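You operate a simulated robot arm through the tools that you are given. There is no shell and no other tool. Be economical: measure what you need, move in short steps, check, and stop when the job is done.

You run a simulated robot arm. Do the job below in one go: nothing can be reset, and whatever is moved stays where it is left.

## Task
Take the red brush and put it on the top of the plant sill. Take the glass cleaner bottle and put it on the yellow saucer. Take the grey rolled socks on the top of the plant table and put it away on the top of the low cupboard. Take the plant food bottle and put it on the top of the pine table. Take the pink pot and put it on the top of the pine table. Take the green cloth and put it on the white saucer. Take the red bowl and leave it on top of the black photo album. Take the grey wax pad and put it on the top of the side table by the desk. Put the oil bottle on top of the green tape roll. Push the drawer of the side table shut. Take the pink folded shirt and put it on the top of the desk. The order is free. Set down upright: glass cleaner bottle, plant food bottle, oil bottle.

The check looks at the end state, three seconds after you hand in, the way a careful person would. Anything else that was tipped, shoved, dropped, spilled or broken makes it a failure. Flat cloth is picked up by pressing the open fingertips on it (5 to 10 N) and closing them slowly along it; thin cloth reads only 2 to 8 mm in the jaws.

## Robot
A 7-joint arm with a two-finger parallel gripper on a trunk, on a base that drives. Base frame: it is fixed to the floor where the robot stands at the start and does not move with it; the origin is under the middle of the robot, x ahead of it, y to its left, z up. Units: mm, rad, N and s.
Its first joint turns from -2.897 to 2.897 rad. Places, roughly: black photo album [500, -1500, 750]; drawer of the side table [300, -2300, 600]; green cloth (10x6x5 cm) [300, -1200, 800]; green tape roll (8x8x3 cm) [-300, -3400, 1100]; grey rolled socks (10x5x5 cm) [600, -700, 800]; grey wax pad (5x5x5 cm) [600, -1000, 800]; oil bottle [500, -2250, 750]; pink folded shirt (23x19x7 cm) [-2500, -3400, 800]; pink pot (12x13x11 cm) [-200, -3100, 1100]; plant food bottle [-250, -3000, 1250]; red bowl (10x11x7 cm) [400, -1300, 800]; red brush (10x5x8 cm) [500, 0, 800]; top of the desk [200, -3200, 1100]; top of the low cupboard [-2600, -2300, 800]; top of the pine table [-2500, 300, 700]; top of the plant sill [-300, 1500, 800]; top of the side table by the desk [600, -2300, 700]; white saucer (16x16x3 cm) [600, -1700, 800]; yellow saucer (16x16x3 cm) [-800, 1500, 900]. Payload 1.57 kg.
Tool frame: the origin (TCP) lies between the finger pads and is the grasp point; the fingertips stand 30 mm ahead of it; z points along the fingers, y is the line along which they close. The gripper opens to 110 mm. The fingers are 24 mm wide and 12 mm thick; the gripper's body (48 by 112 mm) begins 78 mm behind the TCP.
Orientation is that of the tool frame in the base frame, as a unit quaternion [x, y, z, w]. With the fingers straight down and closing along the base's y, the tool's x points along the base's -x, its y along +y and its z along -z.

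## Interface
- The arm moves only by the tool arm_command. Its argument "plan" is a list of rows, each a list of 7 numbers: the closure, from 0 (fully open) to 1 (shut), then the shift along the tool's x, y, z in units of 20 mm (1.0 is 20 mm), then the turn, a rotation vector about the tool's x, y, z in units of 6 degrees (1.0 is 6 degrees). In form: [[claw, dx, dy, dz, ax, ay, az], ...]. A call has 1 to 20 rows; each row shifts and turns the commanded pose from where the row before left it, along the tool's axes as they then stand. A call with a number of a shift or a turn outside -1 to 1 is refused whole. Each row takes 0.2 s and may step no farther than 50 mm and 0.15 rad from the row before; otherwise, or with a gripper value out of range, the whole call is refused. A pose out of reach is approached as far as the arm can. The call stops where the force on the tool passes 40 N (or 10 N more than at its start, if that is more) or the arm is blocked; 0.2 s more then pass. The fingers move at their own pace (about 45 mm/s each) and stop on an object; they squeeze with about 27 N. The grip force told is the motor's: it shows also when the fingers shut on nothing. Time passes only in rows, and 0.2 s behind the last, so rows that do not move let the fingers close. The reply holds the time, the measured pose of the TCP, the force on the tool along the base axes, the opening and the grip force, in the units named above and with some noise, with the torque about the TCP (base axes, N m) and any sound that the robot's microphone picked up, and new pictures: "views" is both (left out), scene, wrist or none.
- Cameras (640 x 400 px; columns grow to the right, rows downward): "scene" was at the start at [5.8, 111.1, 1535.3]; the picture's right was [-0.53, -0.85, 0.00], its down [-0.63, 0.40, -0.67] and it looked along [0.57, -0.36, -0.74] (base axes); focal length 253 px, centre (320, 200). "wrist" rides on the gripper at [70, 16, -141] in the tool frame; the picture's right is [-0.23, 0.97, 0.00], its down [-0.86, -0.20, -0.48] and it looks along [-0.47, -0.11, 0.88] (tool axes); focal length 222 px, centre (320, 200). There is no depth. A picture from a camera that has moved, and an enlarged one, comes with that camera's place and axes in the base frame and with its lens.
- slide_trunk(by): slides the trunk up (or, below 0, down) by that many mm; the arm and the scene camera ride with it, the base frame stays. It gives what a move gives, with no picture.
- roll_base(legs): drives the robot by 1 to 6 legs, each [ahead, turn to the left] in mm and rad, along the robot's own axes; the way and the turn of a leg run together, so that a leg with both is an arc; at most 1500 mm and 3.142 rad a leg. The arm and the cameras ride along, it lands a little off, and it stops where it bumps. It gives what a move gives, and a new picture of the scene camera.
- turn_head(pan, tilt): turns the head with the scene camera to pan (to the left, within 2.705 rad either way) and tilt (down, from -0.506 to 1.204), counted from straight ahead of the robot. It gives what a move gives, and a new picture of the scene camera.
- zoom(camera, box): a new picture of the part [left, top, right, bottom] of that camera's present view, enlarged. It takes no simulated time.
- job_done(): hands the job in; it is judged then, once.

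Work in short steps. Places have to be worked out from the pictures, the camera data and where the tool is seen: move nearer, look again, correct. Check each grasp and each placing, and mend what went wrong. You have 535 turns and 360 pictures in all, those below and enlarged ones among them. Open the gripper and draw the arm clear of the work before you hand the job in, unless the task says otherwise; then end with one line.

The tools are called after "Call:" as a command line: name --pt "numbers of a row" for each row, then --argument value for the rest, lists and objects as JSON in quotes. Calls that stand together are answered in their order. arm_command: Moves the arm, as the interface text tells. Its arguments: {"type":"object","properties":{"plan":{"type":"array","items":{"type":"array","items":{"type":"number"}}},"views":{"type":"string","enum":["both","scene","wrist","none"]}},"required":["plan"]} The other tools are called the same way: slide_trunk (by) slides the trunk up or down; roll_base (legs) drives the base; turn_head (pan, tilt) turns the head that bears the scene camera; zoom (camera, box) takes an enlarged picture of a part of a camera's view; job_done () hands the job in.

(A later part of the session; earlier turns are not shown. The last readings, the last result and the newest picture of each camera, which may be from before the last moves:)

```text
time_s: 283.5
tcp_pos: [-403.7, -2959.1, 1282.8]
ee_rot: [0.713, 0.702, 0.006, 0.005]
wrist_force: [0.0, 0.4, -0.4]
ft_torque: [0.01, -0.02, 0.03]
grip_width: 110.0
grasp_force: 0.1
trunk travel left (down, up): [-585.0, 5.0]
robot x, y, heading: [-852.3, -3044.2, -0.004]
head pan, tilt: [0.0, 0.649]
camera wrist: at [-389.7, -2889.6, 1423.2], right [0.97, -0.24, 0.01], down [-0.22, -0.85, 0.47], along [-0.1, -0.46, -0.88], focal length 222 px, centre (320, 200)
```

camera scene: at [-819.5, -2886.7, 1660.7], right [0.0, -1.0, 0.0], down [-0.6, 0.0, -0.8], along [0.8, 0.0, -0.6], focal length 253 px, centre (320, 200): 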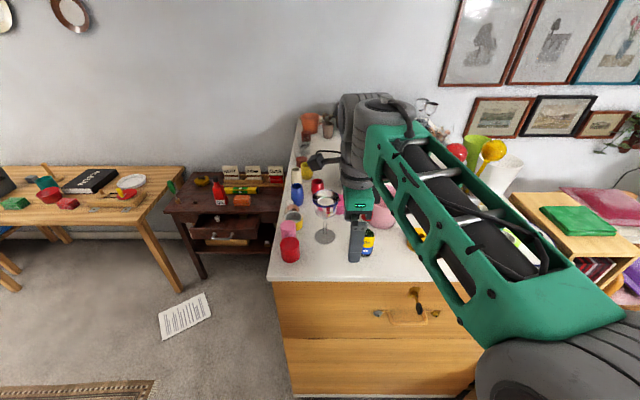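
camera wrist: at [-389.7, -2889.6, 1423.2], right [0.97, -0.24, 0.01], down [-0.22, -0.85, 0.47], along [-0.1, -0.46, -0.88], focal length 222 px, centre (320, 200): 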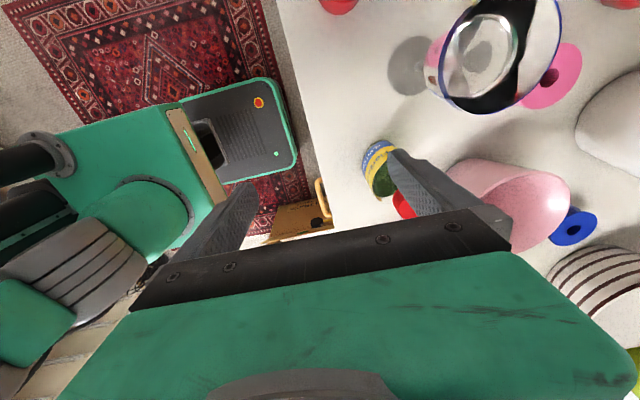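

Zoom in to see the bottle's shape and neighbours.

Call:
zoom --camera "wrist" --box '[320, 100, 560, 250]'

Call:
zoom --camera "scene" --box '[270, 160, 430, 280]'

```text
2.67 times, centred on (440, 175) of wrist
camera zoom: at [-389.7, -2889.6, 1423.2], right [0.97, -0.24, 0.01], down [-0.22, -0.85, 0.47], along [-0.1, -0.46, -0.88], focal length 592 px, centre (0, 267)
```

zoom: 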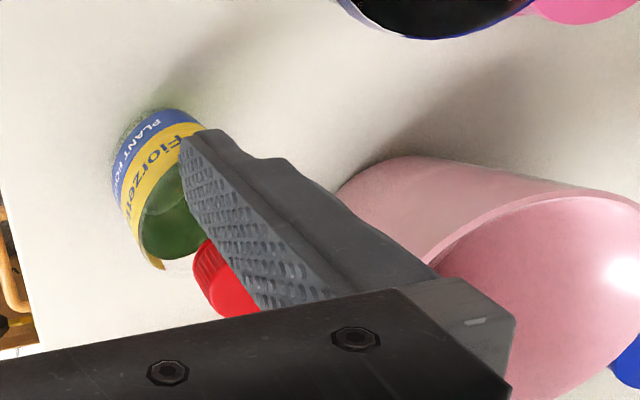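

```text
3.33 times, centred on (350, 220) of scene
camera zoom: at [-819.2, -2886.7, 1660.7], right [0.0, -1.0, 0.0], down [-0.6, 0.0, -0.8], along [0.8, 0.0, -0.6], focal length 843 px, centre (220, 133)
```

zoom: 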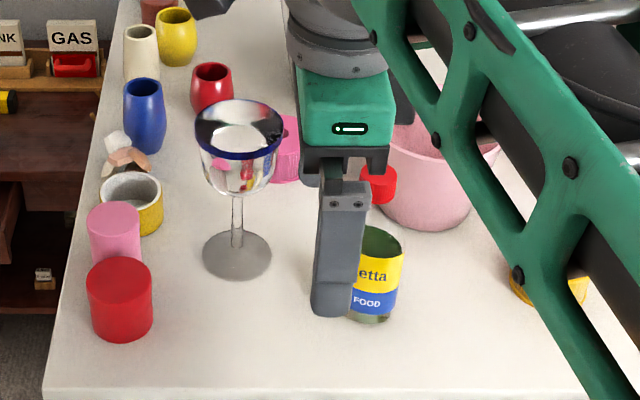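

The bottle is ≈177 mm tall (cap top z≈1243) near (-320,-3014). Raise slightly, move above it, check.

Call:
arm_command --pt "0 0 0 -1 0 0 0" --pt "0 0 0 -0.5 0 0 0" --pt "0 -0.7 1 0 0 0 0" --pt "0 -0.7 1 0 0 0 0" --pt "0 -0.7 1 0 0 0 0" --pt "0 -0.6 1 0 0 0 0" --pt "0 0 0 0 0 0 0" --views "both"

Call:
zoom --camera "scene" --box '[270, 160, 430, 280]'

```text
time_s: 285.1
tcp_pos: [-326.2, -3014.9, 1312.5]
ee_rot: [0.713, 0.701, 0.004, 0.005]
wrist_force: [-0.6, 0.0, -0.2]
ft_torque: [0.0, -0.02, 0.01]
grip_width: 110.1
grasp_force: 0.1
trunk travel left (down, up): [-585.0, 5.0]
robot x, y, heading: [-842.3, -3041.4, -0.006]
head pan, tilt: [0.0, 0.649]
camera scene: at [-819.7, -2886.7, 1660.7], right [0.0, -1.0, 0.0], down [-0.6, 0.0, -0.8], along [0.8, 0.0, -0.6], focal length 253 px, centre (320, 200)
camera wrist: at [-312.7, -2945.8, 1454.0], right [0.97, -0.24, 0.01], down [-0.22, -0.85, 0.47], along [-0.1, -0.46, -0.88], focal length 222 px, centre (320, 200)
```

scene: 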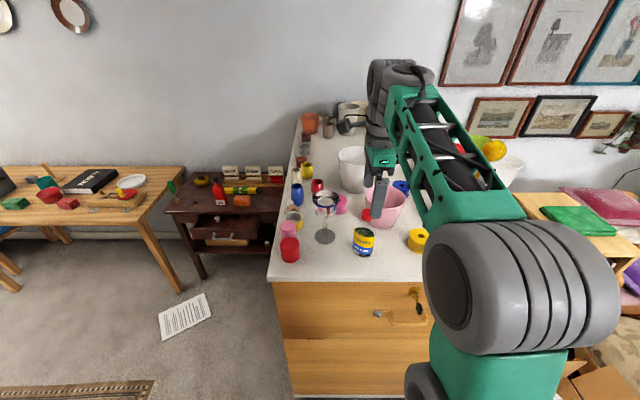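
wrist: 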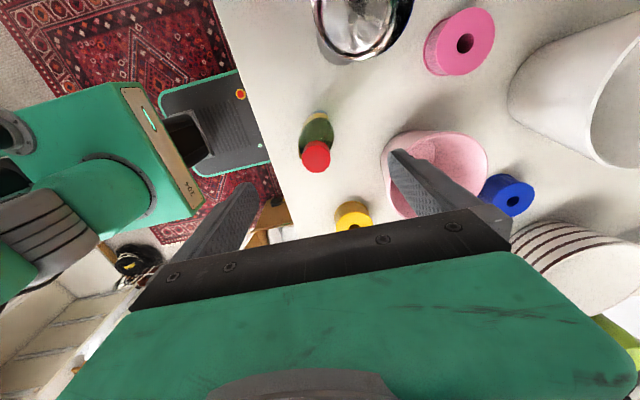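

```text
3.33 times, centred on (350, 220) of scene
camera zoom: at [-819.7, -2886.7, 1660.7], right [0.0, -1.0, 0.0], down [-0.6, 0.0, -0.8], along [0.8, 0.0, -0.6], focal length 843 px, centre (220, 133)
```

zoom: 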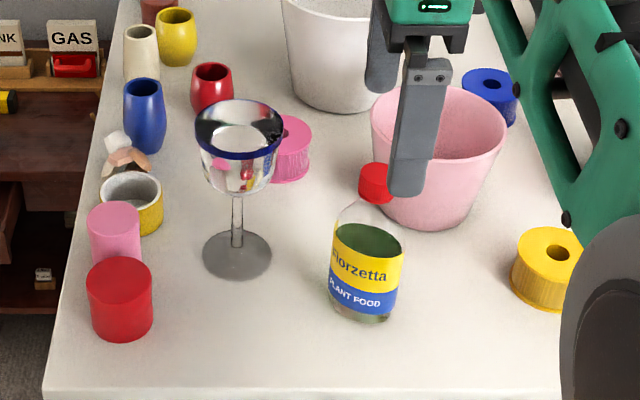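

Liquid bottle, cap under the tool, offset ≈(-5,+6) mm. Correct and descend to z≈1200, check.

Call:
arm_command --pt "0 0.3 -0.25 0.5 0 0 0" --pt "0 0 0 1 0 0 0" --pt "0 0 0 1 0 0 0" --pt "0 0 0 1 0 0 0" --pt "0 0 0 1 0 0 0" --pt "0 0 0 1 0 0 0" --pt "0 0 0 0 0 0 0" --views "both"

Call:
zoom --camera "scene" --box '[270, 160, 430, 280]'

```text
time_s: 286.7
tcp_pos: [-328.2, -3006.0, 1203.0]
ee_rot: [0.713, 0.701, 0.006, 0.004]
wrist_force: [-0.7, 0.2, 0.4]
ft_torque: [0.03, -0.02, -0.02]
grip_width: 110.0
grasp_force: 0.1
trunk travel left (down, up): [-585.0, 5.0]
robot x, y, heading: [-843.7, -3038.2, -0.001]
head pan, tilt: [0.0, 0.649]
camera scene: at [-819.5, -2886.7, 1660.7], right [0.0, -1.0, 0.0], down [-0.6, 0.0, -0.8], along [0.8, 0.0, -0.6], focal length 253 px, centre (320, 200)
camera wrist: at [-313.7, -2938.4, 1343.8], right [0.97, -0.24, 0.01], down [-0.22, -0.85, 0.47], along [-0.1, -0.46, -0.88], focal length 222 px, centre (320, 200)
```

scene: 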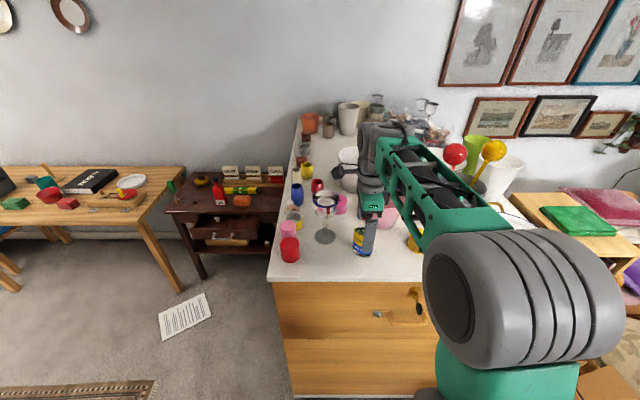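
wrist: 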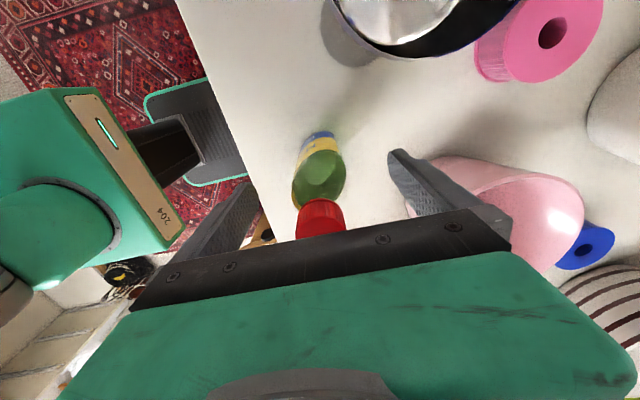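

```text
3.33 times, centred on (350, 220) of scene
camera zoom: at [-819.5, -2886.7, 1660.7], right [0.0, -1.0, 0.0], down [-0.6, 0.0, -0.8], along [0.8, 0.0, -0.6], focal length 843 px, centre (220, 133)
```

zoom: 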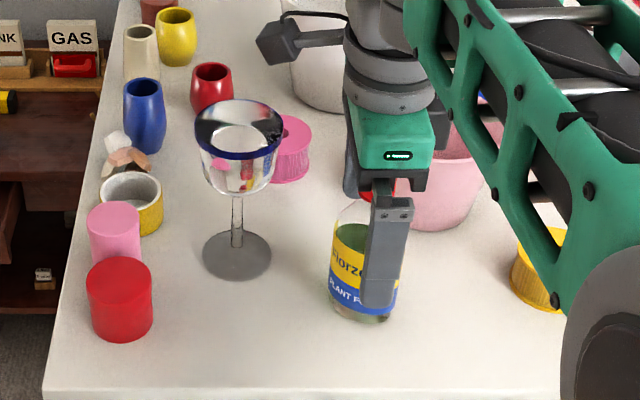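

Well aligned. Descend 24 mm more and close.

Call:
arm_command --pt "0 0 0 0.6 0 0 0" --pt "0 0 0 0.6 0 0 0" --pt "0 0 0 0 0 0 0" --pt "0.6 0 0 0 0 0 0" --pt "1 0 0 0 0 0 0" --pt "1 0 0 0 0 0 0" --pt "1 0 0 0 0 0 0" --pt "1 0 0 0 0 0 0" --pt "1 0 0 0 0 0 0" --views "wrist"

Call:
zoom --camera "scene" --box '[270, 160, 430, 280]'

```text
time_s: 288.7
tcp_pos: [-326.4, -3007.3, 1178.4]
ee_rot: [0.712, 0.702, 0.006, 0.005]
wrist_force: [-1.0, -0.3, 0.4]
ft_torque: [0.0, 0.17, -0.02]
grip_width: 47.5
grasp_force: 27.2
trunk travel left (down, up): [-585.0, 5.0]
robot x, y, heading: [-843.3, -3040.7, -0.0]
head pan, tilt: [0.0, 0.649]
camera wrist: at [-313.6, -2938.0, 1320.4], right [0.97, -0.24, 0.01], down [-0.22, -0.85, 0.47], along [-0.1, -0.46, -0.88], focal length 222 px, centre (320, 200)
```

wrist: 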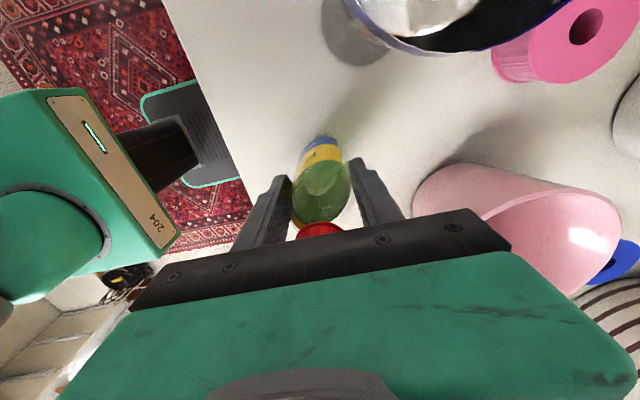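

```text
3.33 times, centred on (350, 220) of scene
camera zoom: at [-819.7, -2886.7, 1660.8], right [0.0, -1.0, 0.0], down [-0.6, 0.0, -0.8], along [0.8, 0.0, -0.6], focal length 843 px, centre (220, 133)
```

zoom: 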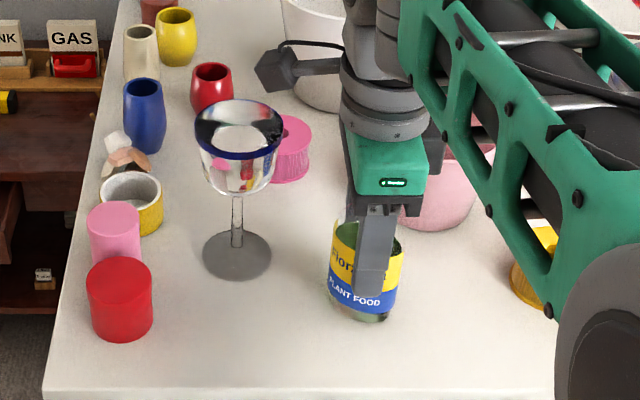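

Gripped at 47.5 mm. Lift straight up, then drive to the pine table.

Call:
arm_command --pt "1 0 0 -0.4 0 0 0" --pt "1 0 0 -0.7 0 0 0" --pt "1 0 0 -1 0 0 0" --pt "1 0 0 -1 0 0 0" --pt "1 0 0 -1 0 0 0" --pt "1 0 0 -1 0 0 0" --pt "1 0 0 -1 0 0 0" --views "wrist"

Call:
roll_base --legs '[[-310, 0], [0, 1.711], [1100, 0], [1100, 0], [1020, 0], [0, 1.431]]'

Call:
turn_head --pan 0.1 --tilt 0.6

Call:
arm_command --pt "1 0 0 0 0 0 0" --views "wrist"

```text
time_s: 290.3
tcp_pos: [-330.6, -3008.0, 1302.1]
ee_rot: [0.713, 0.701, 0.005, 0.004]
wrist_force: [-0.7, -0.4, -2.7]
ft_torque: [0.02, 0.0, 0.0]
grip_width: 47.8
grasp_force: 26.8
trunk travel left (down, up): [-585.0, 5.0]
robot x, y, heading: [-848.8, -3041.2, -0.005]
head pan, tilt: [0.0, 0.649]
camera wrist: at [-316.0, -2939.2, 1443.2], right [0.97, -0.24, 0.01], down [-0.22, -0.85, 0.47], along [-0.1, -0.46, -0.88], focal length 222 px, centre (320, 200)
```

wrist: 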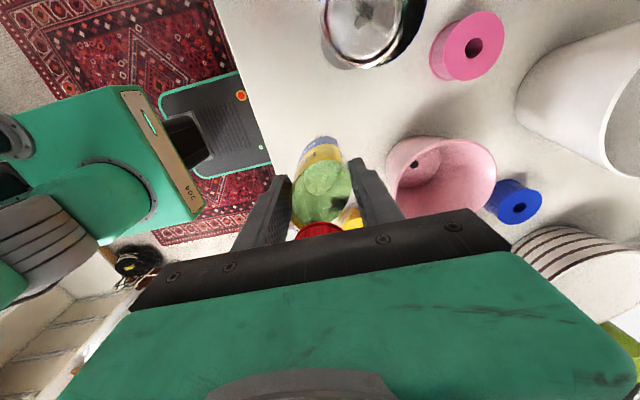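

```text
time_s: 315.4
tcp_pos: [-2146.9, 97.0, 1301.0]
ee_rot: [-0.703, 0.711, 0.005, -0.005]
wrist_force: [-0.4, 0.5, -2.3]
ft_torque: [-0.01, 0.01, 0.01]
grip_width: 47.4
grasp_force: 26.4
trunk travel left (down, up): [-585.0, 5.0]
robot x, y, heading: [-1630.3, 132.3, 3.136]
head pan, tilt: [0.0, 0.649]
camera scene: at [-1658.3, -21.9, 1660.7], right [0.0, 1.0, 0.0], down [0.6, 0.0, -0.8], along [-0.8, 0.0, -0.6], focal length 253 px, centre (320, 200)
```

scene: 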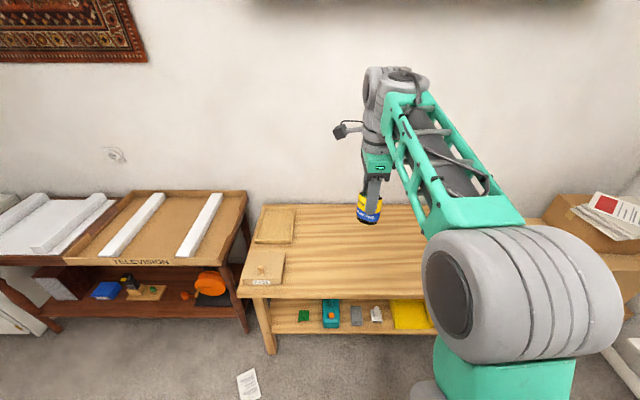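

```text
time_s: 316.0
tcp_pos: [-2146.7, 95.6, 1301.2]
ee_rot: [-0.703, 0.711, 0.004, -0.006]
wrist_force: [0.1, 0.6, -2.0]
ft_torque: [-0.05, 0.01, -0.01]
grip_width: 47.6
grasp_force: 27.1
trunk travel left (down, up): [-585.0, 5.0]
robot x, y, heading: [-1628.8, 134.7, 3.145]
head pan, tilt: [0.099, 0.6]
camera scene: at [-1659.5, -30.5, 1665.0], right [-0.1, 1.0, 0.0], down [0.56, 0.06, -0.82], along [-0.82, -0.08, -0.57], focal length 253 px, centre (320, 200)
```

scene: 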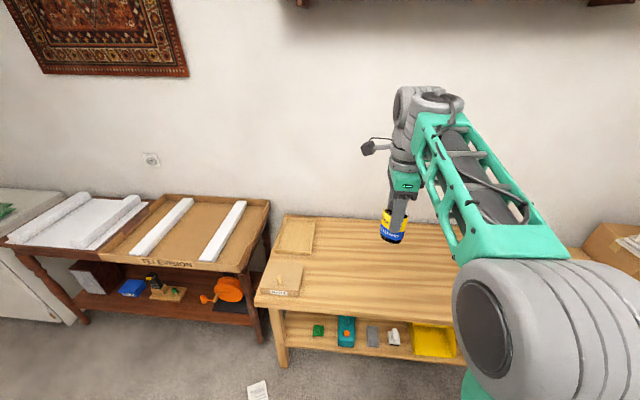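

```text
time_s: 316.4
tcp_pos: [-2146.1, 96.2, 1302.0]
ee_rot: [-0.703, 0.711, 0.004, -0.005]
wrist_force: [0.0, -0.4, -1.7]
ft_torque: [-0.02, 0.02, -0.03]
grip_width: 47.4
grasp_force: 27.0
trunk travel left (down, up): [-585.0, 5.0]
robot x, y, heading: [-1631.0, 132.4, 3.139]
head pan, tilt: [0.099, 0.6]
camera wrist: at [-2162.8, 26.2, 1443.0], right [-0.97, 0.24, 0.01], down [0.22, 0.85, 0.47], along [0.1, 0.46, -0.88], focal length 222 px, centre (320, 200)
```

wrist: 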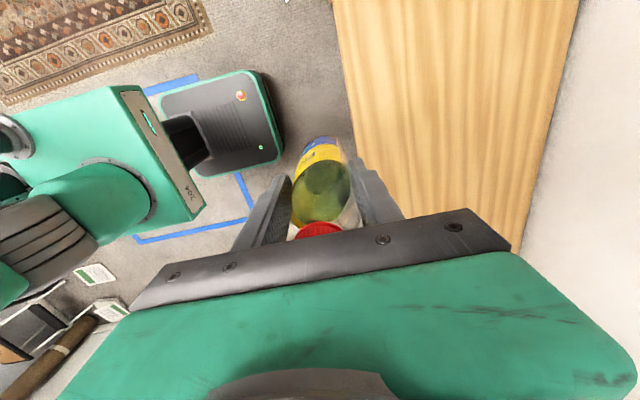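

Table front edge ≈ x -2230, free in the middle. Drive 210 mm forward and lower the trunk.

Call:
roll_base --legs '[[210, 0]]'

Call:
slide_trunk --by -360

Call:
arm_command --pt "1 0 1 0 0 0 0" --views "both"

```text
time_s: 318.1
tcp_pos: [-2358.2, 97.7, 1300.1]
ee_rot: [-0.702, 0.712, 0.004, -0.004]
wrist_force: [-0.4, 0.3, -2.6]
ft_torque: [0.0, 0.02, 0.03]
grip_width: 47.2
grasp_force: 26.7
trunk travel left (down, up): [-585.0, 5.0]
robot x, y, heading: [-1839.2, 131.8, 3.139]
head pan, tilt: [0.099, 0.6]
camera scene: at [-1872.0, -30.1, 1665.0], right [-0.1, 1.0, 0.0], down [0.56, 0.05, -0.82], along [-0.82, -0.08, -0.57], focal length 253 px, centre (320, 200)
```

scene: 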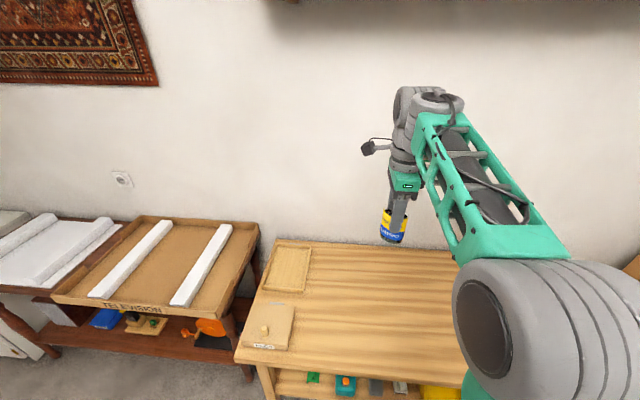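

```text
time_s: 321.6
tcp_pos: [-2357.5, 98.0, 940.9]
ee_rot: [-0.702, 0.712, 0.004, -0.005]
wrist_force: [-0.1, -0.3, -1.6]
ft_torque: [-0.04, -0.01, 0.0]
grip_width: 47.2
grasp_force: 26.9
trunk travel left (down, up): [-225.0, 365.0]
robot x, y, heading: [-1840.4, 129.0, 3.14]
head pan, tilt: [0.099, 0.6]
```

```text
time_s: 322.0
tcp_pos: [-2378.8, 97.1, 941.0]
ee_rot: [-0.702, 0.712, 0.005, -0.006]
wrist_force: [-0.4, 0.3, -1.3]
ft_torque: [0.0, 0.02, 0.02]
grip_width: 47.3
grasp_force: 27.4
trunk travel left (down, up): [-225.0, 365.0]
robot x, y, heading: [-1844.8, 132.2, 3.139]
head pan, tilt: [0.099, 0.6]
camera scene: at [-1870.5, -30.1, 1305.0], right [-0.1, 1.0, 0.0], down [0.56, 0.05, -0.83], along [-0.82, -0.08, -0.56], focal length 253 px, centre (320, 200)
camera wrist: at [-2395.0, 28.1, 1083.0], right [-0.97, 0.24, 0.01], down [0.22, 0.85, 0.47], along [0.1, 0.46, -0.88], focal length 222 px, centre (320, 200)
```

scene: 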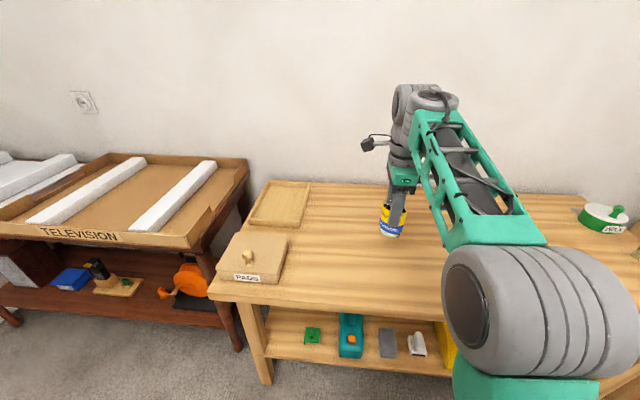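
wrist: 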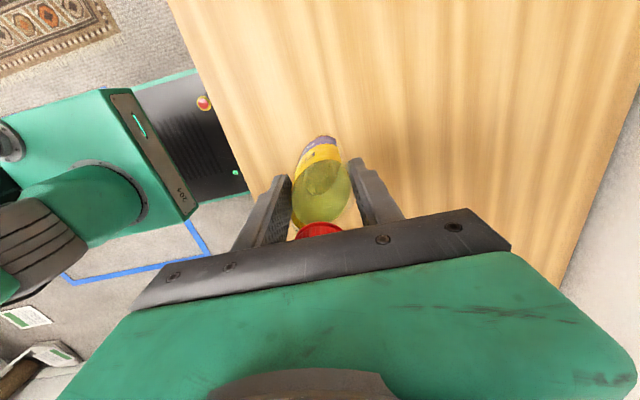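

Lower in small steps.

Call:
arm_command --pt "1 0 0 0.5 0 0 0" --pt "1 0 0 0.5 0 0 0" --pt "1 0 0 0.3 0 0 0" --pt "1 0 0 0.25 0 0 0" --pt "1 0 0 0.25 0 0 0" --pt "1 0 0 0.2 0 0 0" --pt "1 0 0 0.2 0 0 0" --pt "1 0 0 0.2 0 0 0" --pt "1 0 0 0.2 0 0 0" --pt "1 0 0 0.2 0 0 0" --pt "1 0 0 0.2 0 0 0" --views "none"

```text
time_s: 324.4
tcp_pos: [-2376.4, 97.5, 881.8]
ee_rot: [-0.702, 0.712, 0.005, -0.006]
wrist_force: [0.4, 0.0, -2.7]
ft_torque: [-0.03, 0.03, 0.04]
grip_width: 47.2
grasp_force: 27.1
trunk travel left (down, up): [-225.0, 365.0]
robot x, y, heading: [-1841.5, 133.3, 3.138]
head pan, tilt: [0.099, 0.6]
```

Call:
arm_command --pt "1 0 0 0.15 0 0 0" --pt "1 0 0 0.15 0 0 0" --pt "1 0 0 0.15 0 0 0" --pt "1 0 0 0.15 0 0 0" --pt "1 0 0 0.15 0 0 0" --pt "1 0 0 0.15 0 0 0" --pt "1 0 0 0.15 0 0 0" --pt "1 0 0 0.15 0 0 0" --pt "1 0 0 0.15 0 0 0" --pt "1 0 0 0.15 0 0 0" --pt "1 0 0 0.15 0 0 0" --pt "1 0 0 0.15 0 0 0" --views "none"

```text
time_s: 327.0
tcp_pos: [-2379.1, 98.1, 844.7]
ee_rot: [-0.702, 0.712, 0.004, -0.005]
wrist_force: [0.0, -0.1, -1.9]
ft_torque: [-0.03, 0.02, 0.01]
grip_width: 47.2
grasp_force: 26.5
trunk travel left (down, up): [-225.0, 365.0]
robot x, y, heading: [-1839.4, 132.8, 3.139]
head pan, tilt: [0.099, 0.6]
```

Call:
arm_command --pt "1 0 0 0.15 0 0 0" --pt "1 0 0 0.15 0 0 0" --pt "1 0 0 0.15 0 0 0" --pt "1 0 0 0.15 0 0 0" --pt "1 0 0 0.15 0 0 0" --pt "1 0 0 0.15 0 0 0" --pt "1 0 0 0.15 0 0 0" --pt "1 0 0 0.15 0 0 0" --pt "1 0 0 0.15 0 0 0" --pt "1 0 0 0.15 0 0 0" --pt "1 0 0 0.15 0 0 0" --pt "1 0 0 0.15 0 0 0" --views "none"

Call:
zoom --camera "scene" --box '[320, 160, 480, 280]'

```text
time_s: 329.6
tcp_pos: [-2379.4, 97.1, 811.5]
ee_rot: [-0.702, 0.713, 0.006, -0.007]
wrist_force: [-2.1, -1.8, 28.0]
ft_torque: [0.1, -0.44, -0.04]
grip_width: 46.3
grasp_force: 26.9
trunk travel left (down, up): [-225.0, 365.0]
robot x, y, heading: [-1843.7, 133.9, 3.142]
head pan, tilt: [0.099, 0.6]
```

```text
3.33 times, centred on (400, 220) of scene
camera zoom: at [-1869.0, -30.2, 1305.2], right [-0.1, 1.0, 0.0], down [0.56, 0.05, -0.83], along [-0.82, -0.08, -0.56], focal length 843 px, centre (53, 133)
```

zoom: 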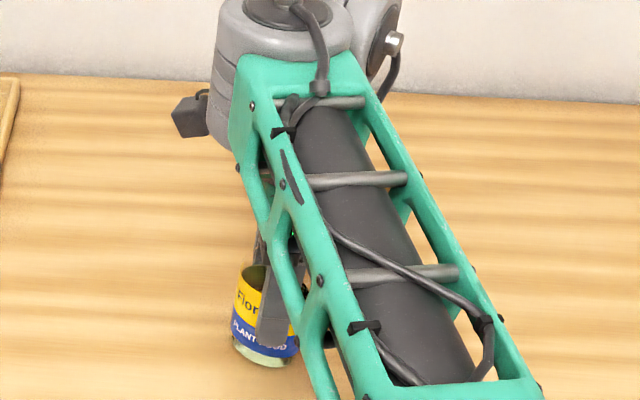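

Contact with the table (28 N at TCP z 811 → table ≈ 700). Ease off and release.

Call:
arm_command --pt "1 0 0 -0.1 0 0 0" --pt "0.7 0 0 0 0 0 0" --pt "0.4 0 0 0 0 0 0" --pt "0 0 0 0 0 0 0" --pt "0 0 0 0 0 0 0" --pt "0 0 0 0 0 0 0" --pt "0 0 0 0 0 0 0" --views "wrist"

```text
time_s: 331.2
tcp_pos: [-2378.7, 98.2, 811.5]
ee_rot: [-0.702, 0.712, 0.004, -0.006]
wrist_force: [-2.4, -2.2, 20.8]
ft_torque: [0.11, -0.25, 0.04]
grip_width: 110.0
grasp_force: 0.1
trunk travel left (down, up): [-225.0, 365.0]
robot x, y, heading: [-1845.5, 134.7, 3.137]
head pan, tilt: [0.099, 0.6]
camera wrist: at [-2395.3, 28.0, 953.8], right [-0.97, 0.24, 0.01], down [0.22, 0.85, 0.47], along [0.1, 0.46, -0.88], focal length 222 px, centre (320, 200)
```

wrist: 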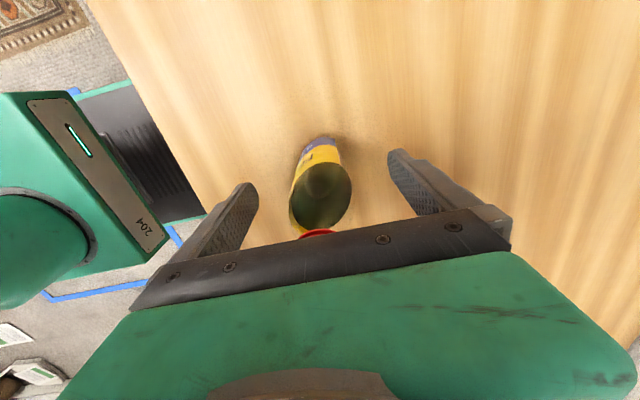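

The palm presses on the cap a little; lift straight up slowly.

Call:
arm_command --pt "0 0 0 -0.2 0 0 0" --pt "0 0 0 -0.3 0 0 0" --pt "0 0 0 -0.5 0 0 0" --pt "0 0 0 -1 0 0 0" --pt "0 0 0 -1 0 0 0" --pt "0 0 0 -1 0 0 0" --pt "0 0 0 -1 0 0 0" --pt "0 0 0 -1 0 0 0" --pt "0 0 0 -1 0 0 0" --pt "0 0 0 -1 0 0 0" --pt "0 0 0 -1 0 0 0" --views "both"

```text
time_s: 333.6
tcp_pos: [-2376.4, 99.2, 992.3]
ee_rot: [-0.702, 0.712, 0.003, -0.005]
wrist_force: [0.9, -0.1, 1.0]
ft_torque: [0.0, -0.02, 0.01]
grip_width: 110.1
grasp_force: 0.0
trunk travel left (down, up): [-225.0, 365.0]
robot x, y, heading: [-1841.9, 133.6, 3.139]
head pan, tilt: [0.099, 0.6]
camera scene: at [-1870.7, -30.1, 1305.0], right [-0.1, 1.0, 0.0], down [0.56, 0.05, -0.83], along [-0.82, -0.08, -0.56], focal length 253 px, centre (320, 200)
camera wrist: at [-2393.5, 29.1, 1133.2], right [-0.97, 0.24, 0.01], down [0.22, 0.85, 0.47], along [0.1, 0.46, -0.88], focal length 222 px, centre (320, 200)
```

scene: 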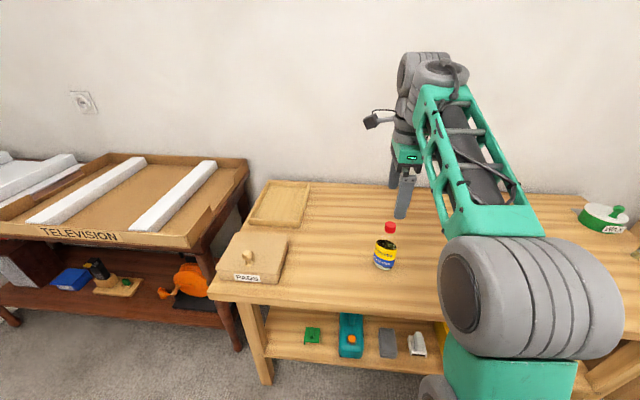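
wrist: 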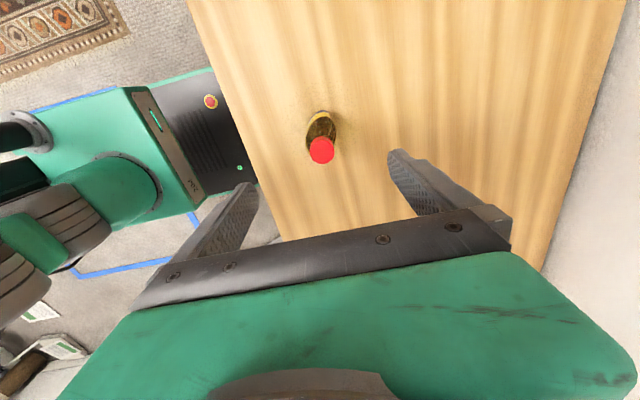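

Plant food bottle stands upright. Raise the trunk and drive back to the desk for the pink pot.

Call:
slide_trunk --by 360

Call:
roll_base --legs '[[-240, 0], [0, 1.72], [1100, 0], [1100, 0], [1028, 0], [0, 1.4215]]'

Call:
turn_head --pan 0.0 --tilt 0.6

```text
time_s: 337.1
tcp_pos: [-2377.3, 99.6, 1352.0]
ee_rot: [-0.702, 0.712, 0.004, -0.005]
wrist_force: [0.1, 0.8, -0.4]
ft_torque: [0.01, -0.03, -0.03]
grip_width: 110.0
grasp_force: 0.0
trunk travel left (down, up): [-585.0, 5.0]
robot x, y, heading: [-1843.2, 133.1, 3.138]
head pan, tilt: [0.099, 0.6]
```

```text
time_s: 361.8
tcp_pos: [-543.6, -2990.4, 1351.3]
ee_rot: [0.703, 0.711, 0.005, 0.004]
wrist_force: [0.3, -0.3, 0.7]
ft_torque: [0.0, 0.01, 0.02]
grip_width: 109.9
grasp_force: 0.1
trunk travel left (down, up): [-585.0, 5.0]
robot x, y, heading: [-1076.7, -3040.4, 0.027]
head pan, tilt: [0.099, 0.6]
camera scene: at [-1054.6, -2874.3, 1665.0], right [0.12, -0.99, 0.0], down [-0.56, -0.07, -0.83], along [0.82, 0.1, -0.56], focal length 253 px, centre (320, 200)
```

scene: 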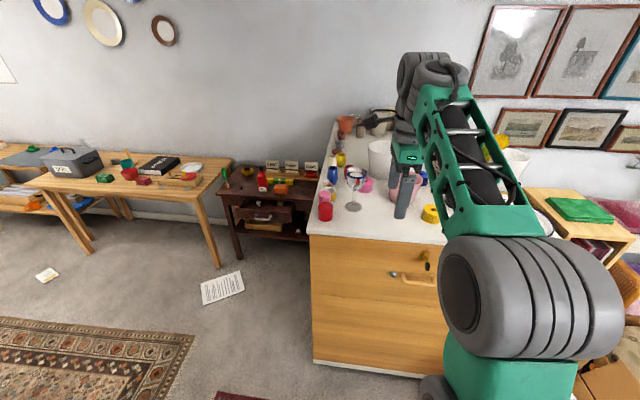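

```text
time_s: 362.5
tcp_pos: [-543.2, -2991.2, 1351.4]
ee_rot: [0.703, 0.711, 0.005, 0.004]
wrist_force: [-0.3, -0.3, 0.3]
ft_torque: [0.0, 0.01, -0.02]
grip_width: 109.9
grasp_force: 0.0
trunk travel left (down, up): [-585.0, 5.0]
robot x, y, heading: [-1075.9, -3034.9, 0.022]
head pan, tilt: [0.0, 0.6]
camera scene: at [-1053.9, -2883.2, 1665.0], right [0.02, -1.0, 0.0], down [-0.56, -0.01, -0.83], along [0.82, 0.02, -0.56], focal length 253 px, centre (320, 200)
```

scene: 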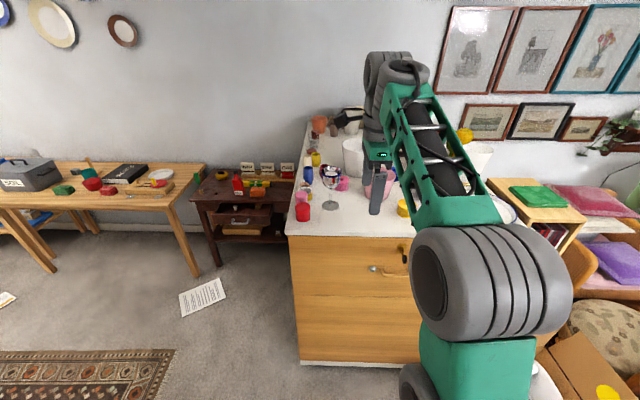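

Call:
roll_base --legs '[[230, -0.03]]'

Call:
arm_command --pt "0 -1 0 0.8 0 0 0" --pt "0 -1 0 0.8 0 0 0" --pt "0 -1 0 0.8 0 0 0" --pt "0 -0.9 0 0.8 0 0 0" --pt "0 0 0 0 0 0 0" --views "wrist"

```text
time_s: 364.2
tcp_pos: [-308.5, -3002.2, 1350.1]
ee_rot: [0.712, 0.702, 0.005, 0.004]
wrist_force: [-0.3, 0.0, -0.1]
ft_torque: [-0.01, 0.02, -0.03]
grip_width: 110.1
grasp_force: 0.2
trunk travel left (down, up): [-585.0, 5.0]
robot x, y, heading: [-844.0, -3031.9, -0.002]
head pan, tilt: [0.0, 0.6]
camera scene: at [-815.5, -2881.4, 1665.0], right [0.0, -1.0, 0.0], down [-0.57, 0.0, -0.82], along [0.82, 0.0, -0.57], focal length 253 px, centre (320, 200)
```

scene: 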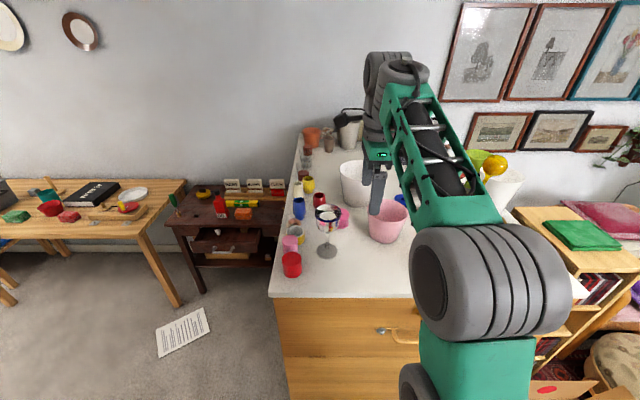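

```text
time_s: 365.4
tcp_pos: [-308.1, -3081.6, 1287.8]
ee_rot: [0.711, 0.703, 0.005, 0.003]
wrist_force: [-0.2, -0.3, 0.5]
ft_torque: [-0.01, 0.0, 0.02]
grip_width: 110.2
grasp_force: 0.1
trunk travel left (down, up): [-585.0, 5.0]
robot x, y, heading: [-842.1, -3039.0, -0.0]
head pan, tilt: [0.0, 0.6]
camera wrist: at [-295.0, -3012.4, 1429.2], right [0.97, -0.24, 0.01], down [-0.22, -0.85, 0.47], along [-0.1, -0.46, -0.88], focal length 222 px, centre (320, 200)
```

wrist: 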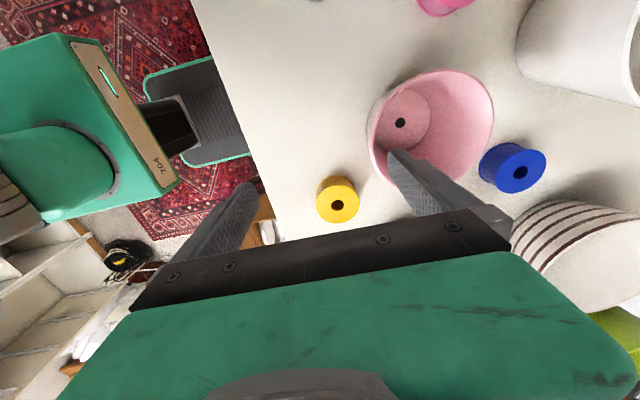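

Pot rim's west point at (-251,-3086). Position the partly-open gripper over the rim wall, then descend.

Call:
arm_command --pt "0.35 -0.25 0.95 0 0 0 0" --pt "0.35 0 0.95 0 0 0 0" --pt "0.35 0 0.95 0 0 0 0" --pt "0.35 0 0 1 0 0 0" --pt "0.35 0 0 1 0 0 0" --pt "0.35 0 0 0.5 0 0 0" --pt "0.35 0 0 0 0 0 0" --views "both"

```text
time_s: 367.0
tcp_pos: [-251.1, -3085.1, 1238.7]
ee_rot: [0.711, 0.703, 0.005, 0.004]
wrist_force: [0.1, 0.2, -0.3]
ft_torque: [0.02, 0.01, 0.0]
grip_width: 71.4
grasp_force: 0.1
trunk travel left (down, up): [-585.0, 5.0]
robot x, y, heading: [-846.8, -3035.7, -0.001]
head pan, tilt: [0.0, 0.6]
camera scene: at [-816.6, -2881.5, 1665.0], right [0.0, -1.0, 0.0], down [-0.56, 0.0, -0.83], along [0.83, 0.0, -0.56], focal length 253 px, centre (320, 200)
camera wrist: at [-236.9, -3016.6, 1380.4], right [0.97, -0.24, 0.01], down [-0.22, -0.85, 0.47], along [-0.1, -0.46, -0.88], focal length 222 px, centre (320, 200)
```

scene: 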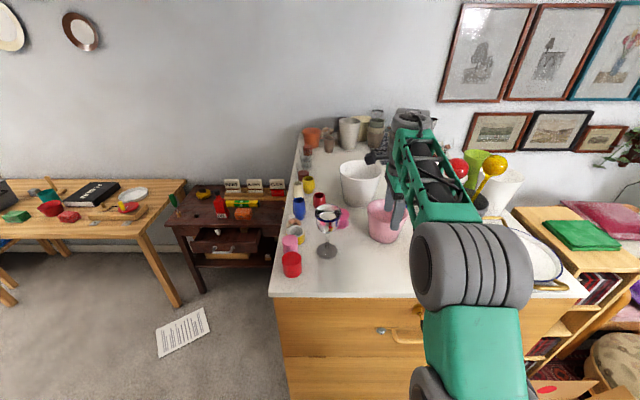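
wrist: 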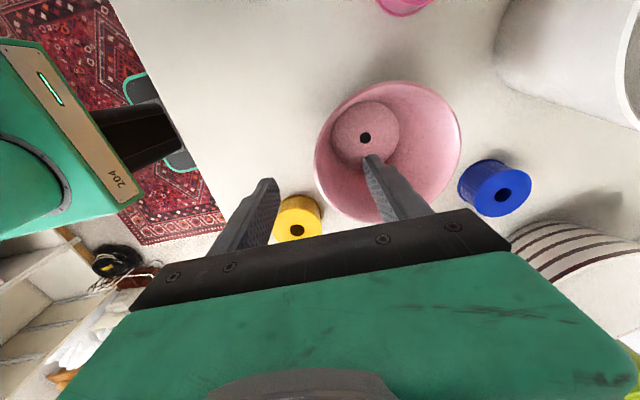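

Rim is right between the fingers. Descend 84 mm and close.

Call:
arm_command --pt "0.35 0 0 1 0 0 0" --pt "0.35 0 0 1 0 0 0" --pt "0.35 0 0 1 0 0 0" --pt "0.35 0 0 0.8 0 0 0" --pt "0.35 0 0 0.3 0 0 0" --pt "1 0 0 0 0 0 0" --pt "1 0 0 0 0 0 0" --pt "1 0 0 0 0 0 0" --pt "1 0 0 0 0 0 0" --pt "1 0 0 0 0 0 0" --views "wrist"

```text
time_s: 369.2
tcp_pos: [-247.8, -3087.7, 1160.0]
ee_rot: [0.713, 0.701, 0.008, 0.008]
wrist_force: [7.0, -4.1, 15.7]
ft_torque: [-0.2, -1.89, -0.39]
grip_width: 10.4
grasp_force: 26.8
trunk travel left (down, up): [-585.0, 5.0]
robot x, y, heading: [-846.2, -3033.6, -0.003]
head pan, tilt: [0.0, 0.6]
camera wrist: at [-235.4, -3019.1, 1301.1], right [0.97, -0.24, 0.02], down [-0.22, -0.85, 0.47], along [-0.1, -0.46, -0.88], focal length 222 px, centre (320, 200)
```

wrist: 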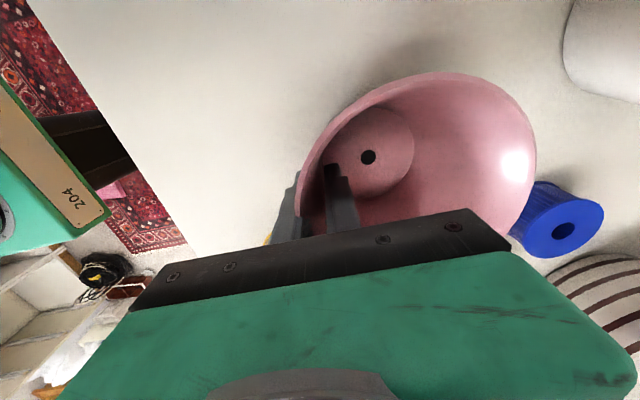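

Wall gripped (10 mm). Lift carefully.

Call:
arm_command --pt "1 0 0 -0.3 0 0 0" --pt "1 0 0 -0.5 0 0 0" --pt "1 0 0 -0.7 0 0 0" --pt "1 0 0 -1 0 0 0" --pt "1 0 0 -1 0 0 0" --pt "1 0 0 -1 0 0 0" --pt "1 0 0 -1 0 0 0" --pt "1 0 0 -1 0 0 0" --pt "1 0 0 -1 0 0 0" --views "both"

```text
time_s: 371.2
tcp_pos: [-251.4, -3085.9, 1304.3]
ee_rot: [0.712, 0.702, 0.003, 0.003]
wrist_force: [0.0, 0.0, -3.3]
ft_torque: [0.0, 0.17, 0.02]
grip_width: 4.4
grasp_force: 24.9
trunk travel left (down, up): [-585.0, 5.0]
robot x, y, heading: [-844.1, -3035.1, -0.003]
head pan, tilt: [0.0, 0.6]
camera scene: at [-816.1, -2881.4, 1665.0], right [0.0, -1.0, 0.0], down [-0.57, 0.0, -0.82], along [0.82, 0.0, -0.57], focal length 253 px, centre (320, 200)
camera wrist: at [-237.3, -3017.5, 1446.8], right [0.97, -0.24, 0.01], down [-0.22, -0.85, 0.47], along [-0.11, -0.46, -0.88], focal length 222 px, centre (320, 200)
```

scene: 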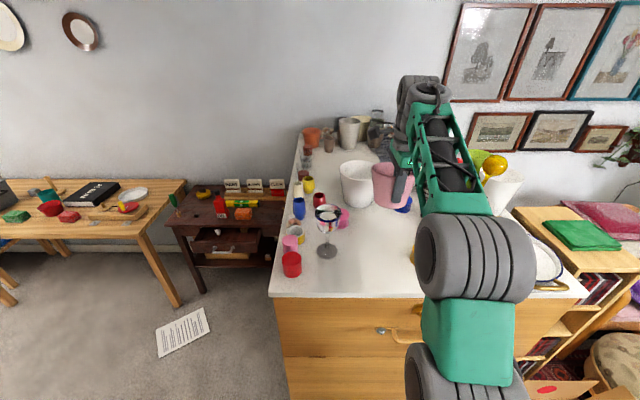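
wrist: 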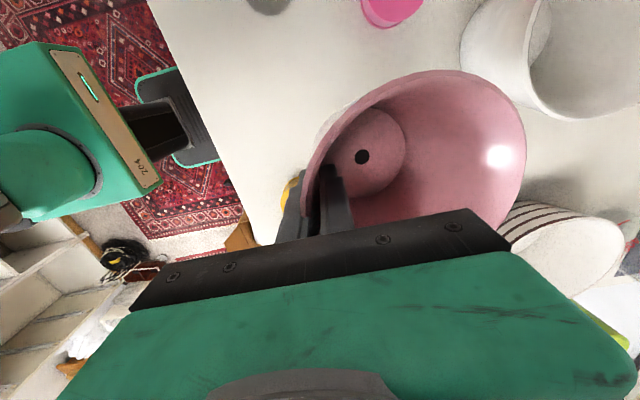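

Pot held. Drive to the pine table, ending near y≈420.

Call:
roll_base --legs '[[-310, 0], [0, 1.708], [1163, 0], [1163, 0], [1162, 0], [0, 1.434]]'

Call:
turn_head --pan 0.15 --tilt 0.6

```text
time_s: 397.5
tcp_pos: [-2261.9, 451.9, 1306.0]
ee_rot: [-0.697, 0.717, 0.004, -0.005]
wrist_force: [0.4, 0.3, -4.1]
ft_torque: [-0.02, -0.18, 0.0]
grip_width: 4.4
grasp_force: 24.8
trunk travel left (down, up): [-585.0, 5.0]
robot x, y, heading: [-1668.6, 395.6, 3.125]
head pan, tilt: [0.0, 0.6]
camera scene: at [-1702.8, 240.2, 1665.0], right [0.02, 1.0, 0.0], down [0.57, -0.01, -0.82], along [-0.82, 0.02, -0.57], focal length 253 px, centre (320, 200)
```

scene: 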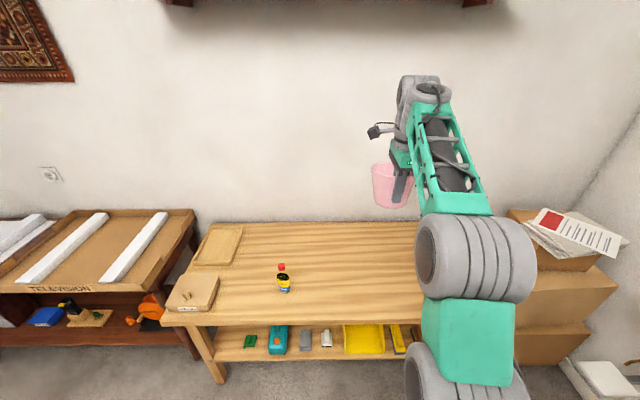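

```text
time_s: 398.2
tcp_pos: [-2261.2, 452.6, 1305.1]
ee_rot: [-0.696, 0.718, 0.005, -0.004]
wrist_force: [0.0, 0.2, -4.8]
ft_torque: [0.0, -0.19, 0.0]
grip_width: 4.5
grasp_force: 24.8
trunk travel left (down, up): [-585.0, 5.0]
robot x, y, heading: [-1669.7, 394.0, 3.128]
head pan, tilt: [0.15, 0.6]
camera scene: at [-1702.1, 227.3, 1665.0], right [-0.13, 0.99, 0.0], down [0.56, 0.07, -0.82], along [-0.82, -0.11, -0.57], focal length 253 px, centre (320, 200)
```

scene: 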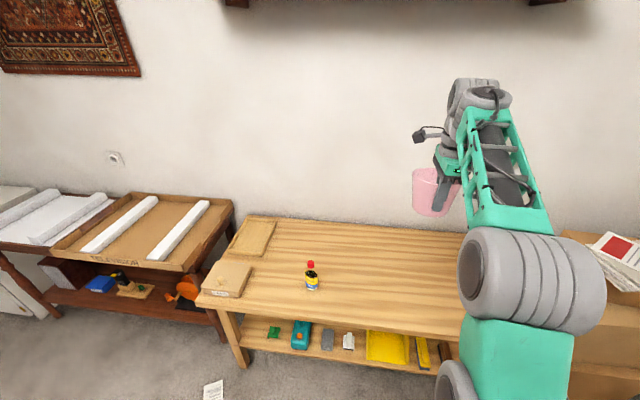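

Drive 120 mm forward, lower the trunk and the pot.

Call:
roll_base --legs '[[115, 0]]'

Call:
slide_trunk --by -395

Call:
arm_command --pt "1 0 0 1 0 0 0" --pt "1 0 0 1 0 0 0" --pt "1 0 0 1 0 0 0" --pt "1 0 0 1 0 0 0" --pt "1 0 0 0.4 0 0 0" --views "both"

```text
time_s: 399.4
tcp_pos: [-2376.4, 455.4, 1304.6]
ee_rot: [-0.696, 0.718, 0.004, -0.005]
wrist_force: [-0.7, -0.1, -3.8]
ft_torque: [-0.02, -0.22, -0.01]
grip_width: 4.2
grasp_force: 25.0
trunk travel left (down, up): [-585.0, 5.0]
robot x, y, heading: [-1780.7, 397.0, 3.122]
head pan, tilt: [0.15, 0.6]
camera scene: at [-1817.6, 229.4, 1665.0], right [-0.13, 0.99, 0.0], down [0.56, 0.07, -0.82], along [-0.82, -0.11, -0.57], focal length 253 px, centre (320, 200)
```

scene: 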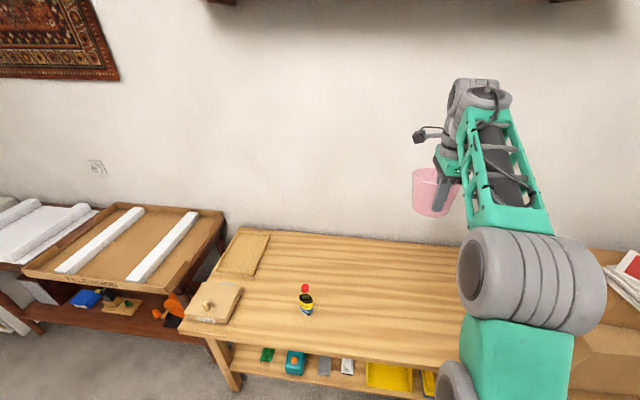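

```text
time_s: 403.2
tcp_pos: [-2376.7, 454.1, 910.6]
ee_rot: [-0.697, 0.717, 0.003, -0.004]
wrist_force: [0.2, 0.4, -3.5]
ft_torque: [-0.01, -0.16, -0.03]
grip_width: 4.2
grasp_force: 25.1
trunk travel left (down, up): [-190.0, 400.0]
robot x, y, heading: [-1782.4, 396.5, 3.122]
head pan, tilt: [0.15, 0.6]
```

```text
time_s: 404.4
tcp_pos: [-2376.2, 455.4, 822.1]
ee_rot: [-0.696, 0.718, 0.003, -0.006]
wrist_force: [-0.4, 0.1, -3.2]
ft_torque: [0.03, -0.16, -0.02]
grip_width: 4.5
grasp_force: 25.3
trunk travel left (down, up): [-190.0, 400.0]
robot x, y, heading: [-1783.2, 397.2, 3.121]
head pan, tilt: [0.15, 0.6]
camera scene: at [-1815.9, 229.4, 1270.0], right [-0.13, 0.99, 0.0], down [0.56, 0.07, -0.82], along [-0.82, -0.11, -0.57], focal length 253 px, centre (320, 200)
camera wrist: at [-2394.9, 385.6, 963.3], right [-0.97, 0.26, 0.01], down [0.23, 0.85, 0.47], along [0.11, 0.46, -0.88], focal length 222 px, centre (320, 200)
```

scene: 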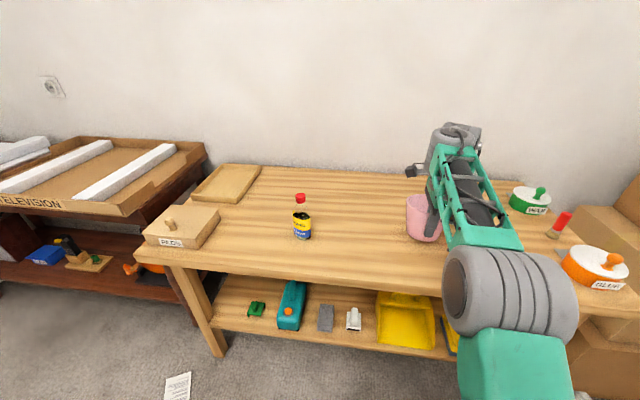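
wrist: 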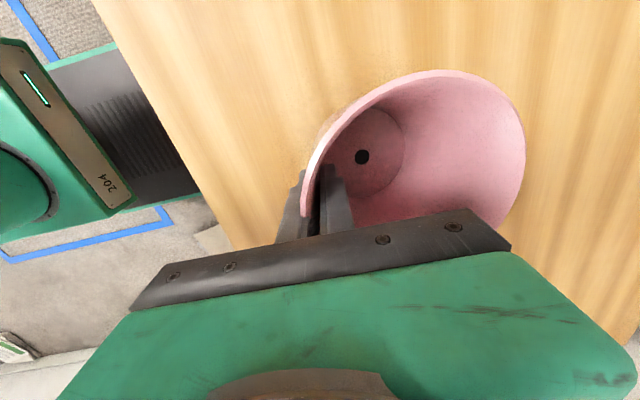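

Continue down in small steps to contact.

Call:
arm_command --pt "1 0 0 0.3 0 0 0" --pt "1 0 0 0.2 0 0 0" --pt "1 0 0 0.15 0 0 0" --pt "1 0 0 0.15 0 0 0" --pt "1 0 0 0.15 0 0 0" --pt "1 0 0 0.15 0 0 0" --pt "1 0 0 0.15 0 0 0" --pt "1 0 0 0.15 0 0 0" --views "none"

```text
time_s: 406.2
tcp_pos: [-2376.7, 454.7, 794.2]
ee_rot: [-0.697, 0.717, 0.006, -0.006]
wrist_force: [-1.5, -0.1, 22.5]
ft_torque: [-0.01, 1.98, -0.02]
grip_width: 4.6
grasp_force: 24.7
trunk travel left (down, up): [-190.0, 400.0]
robot x, y, heading: [-1783.7, 402.4, 3.122]
head pan, tilt: [0.15, 0.6]
```

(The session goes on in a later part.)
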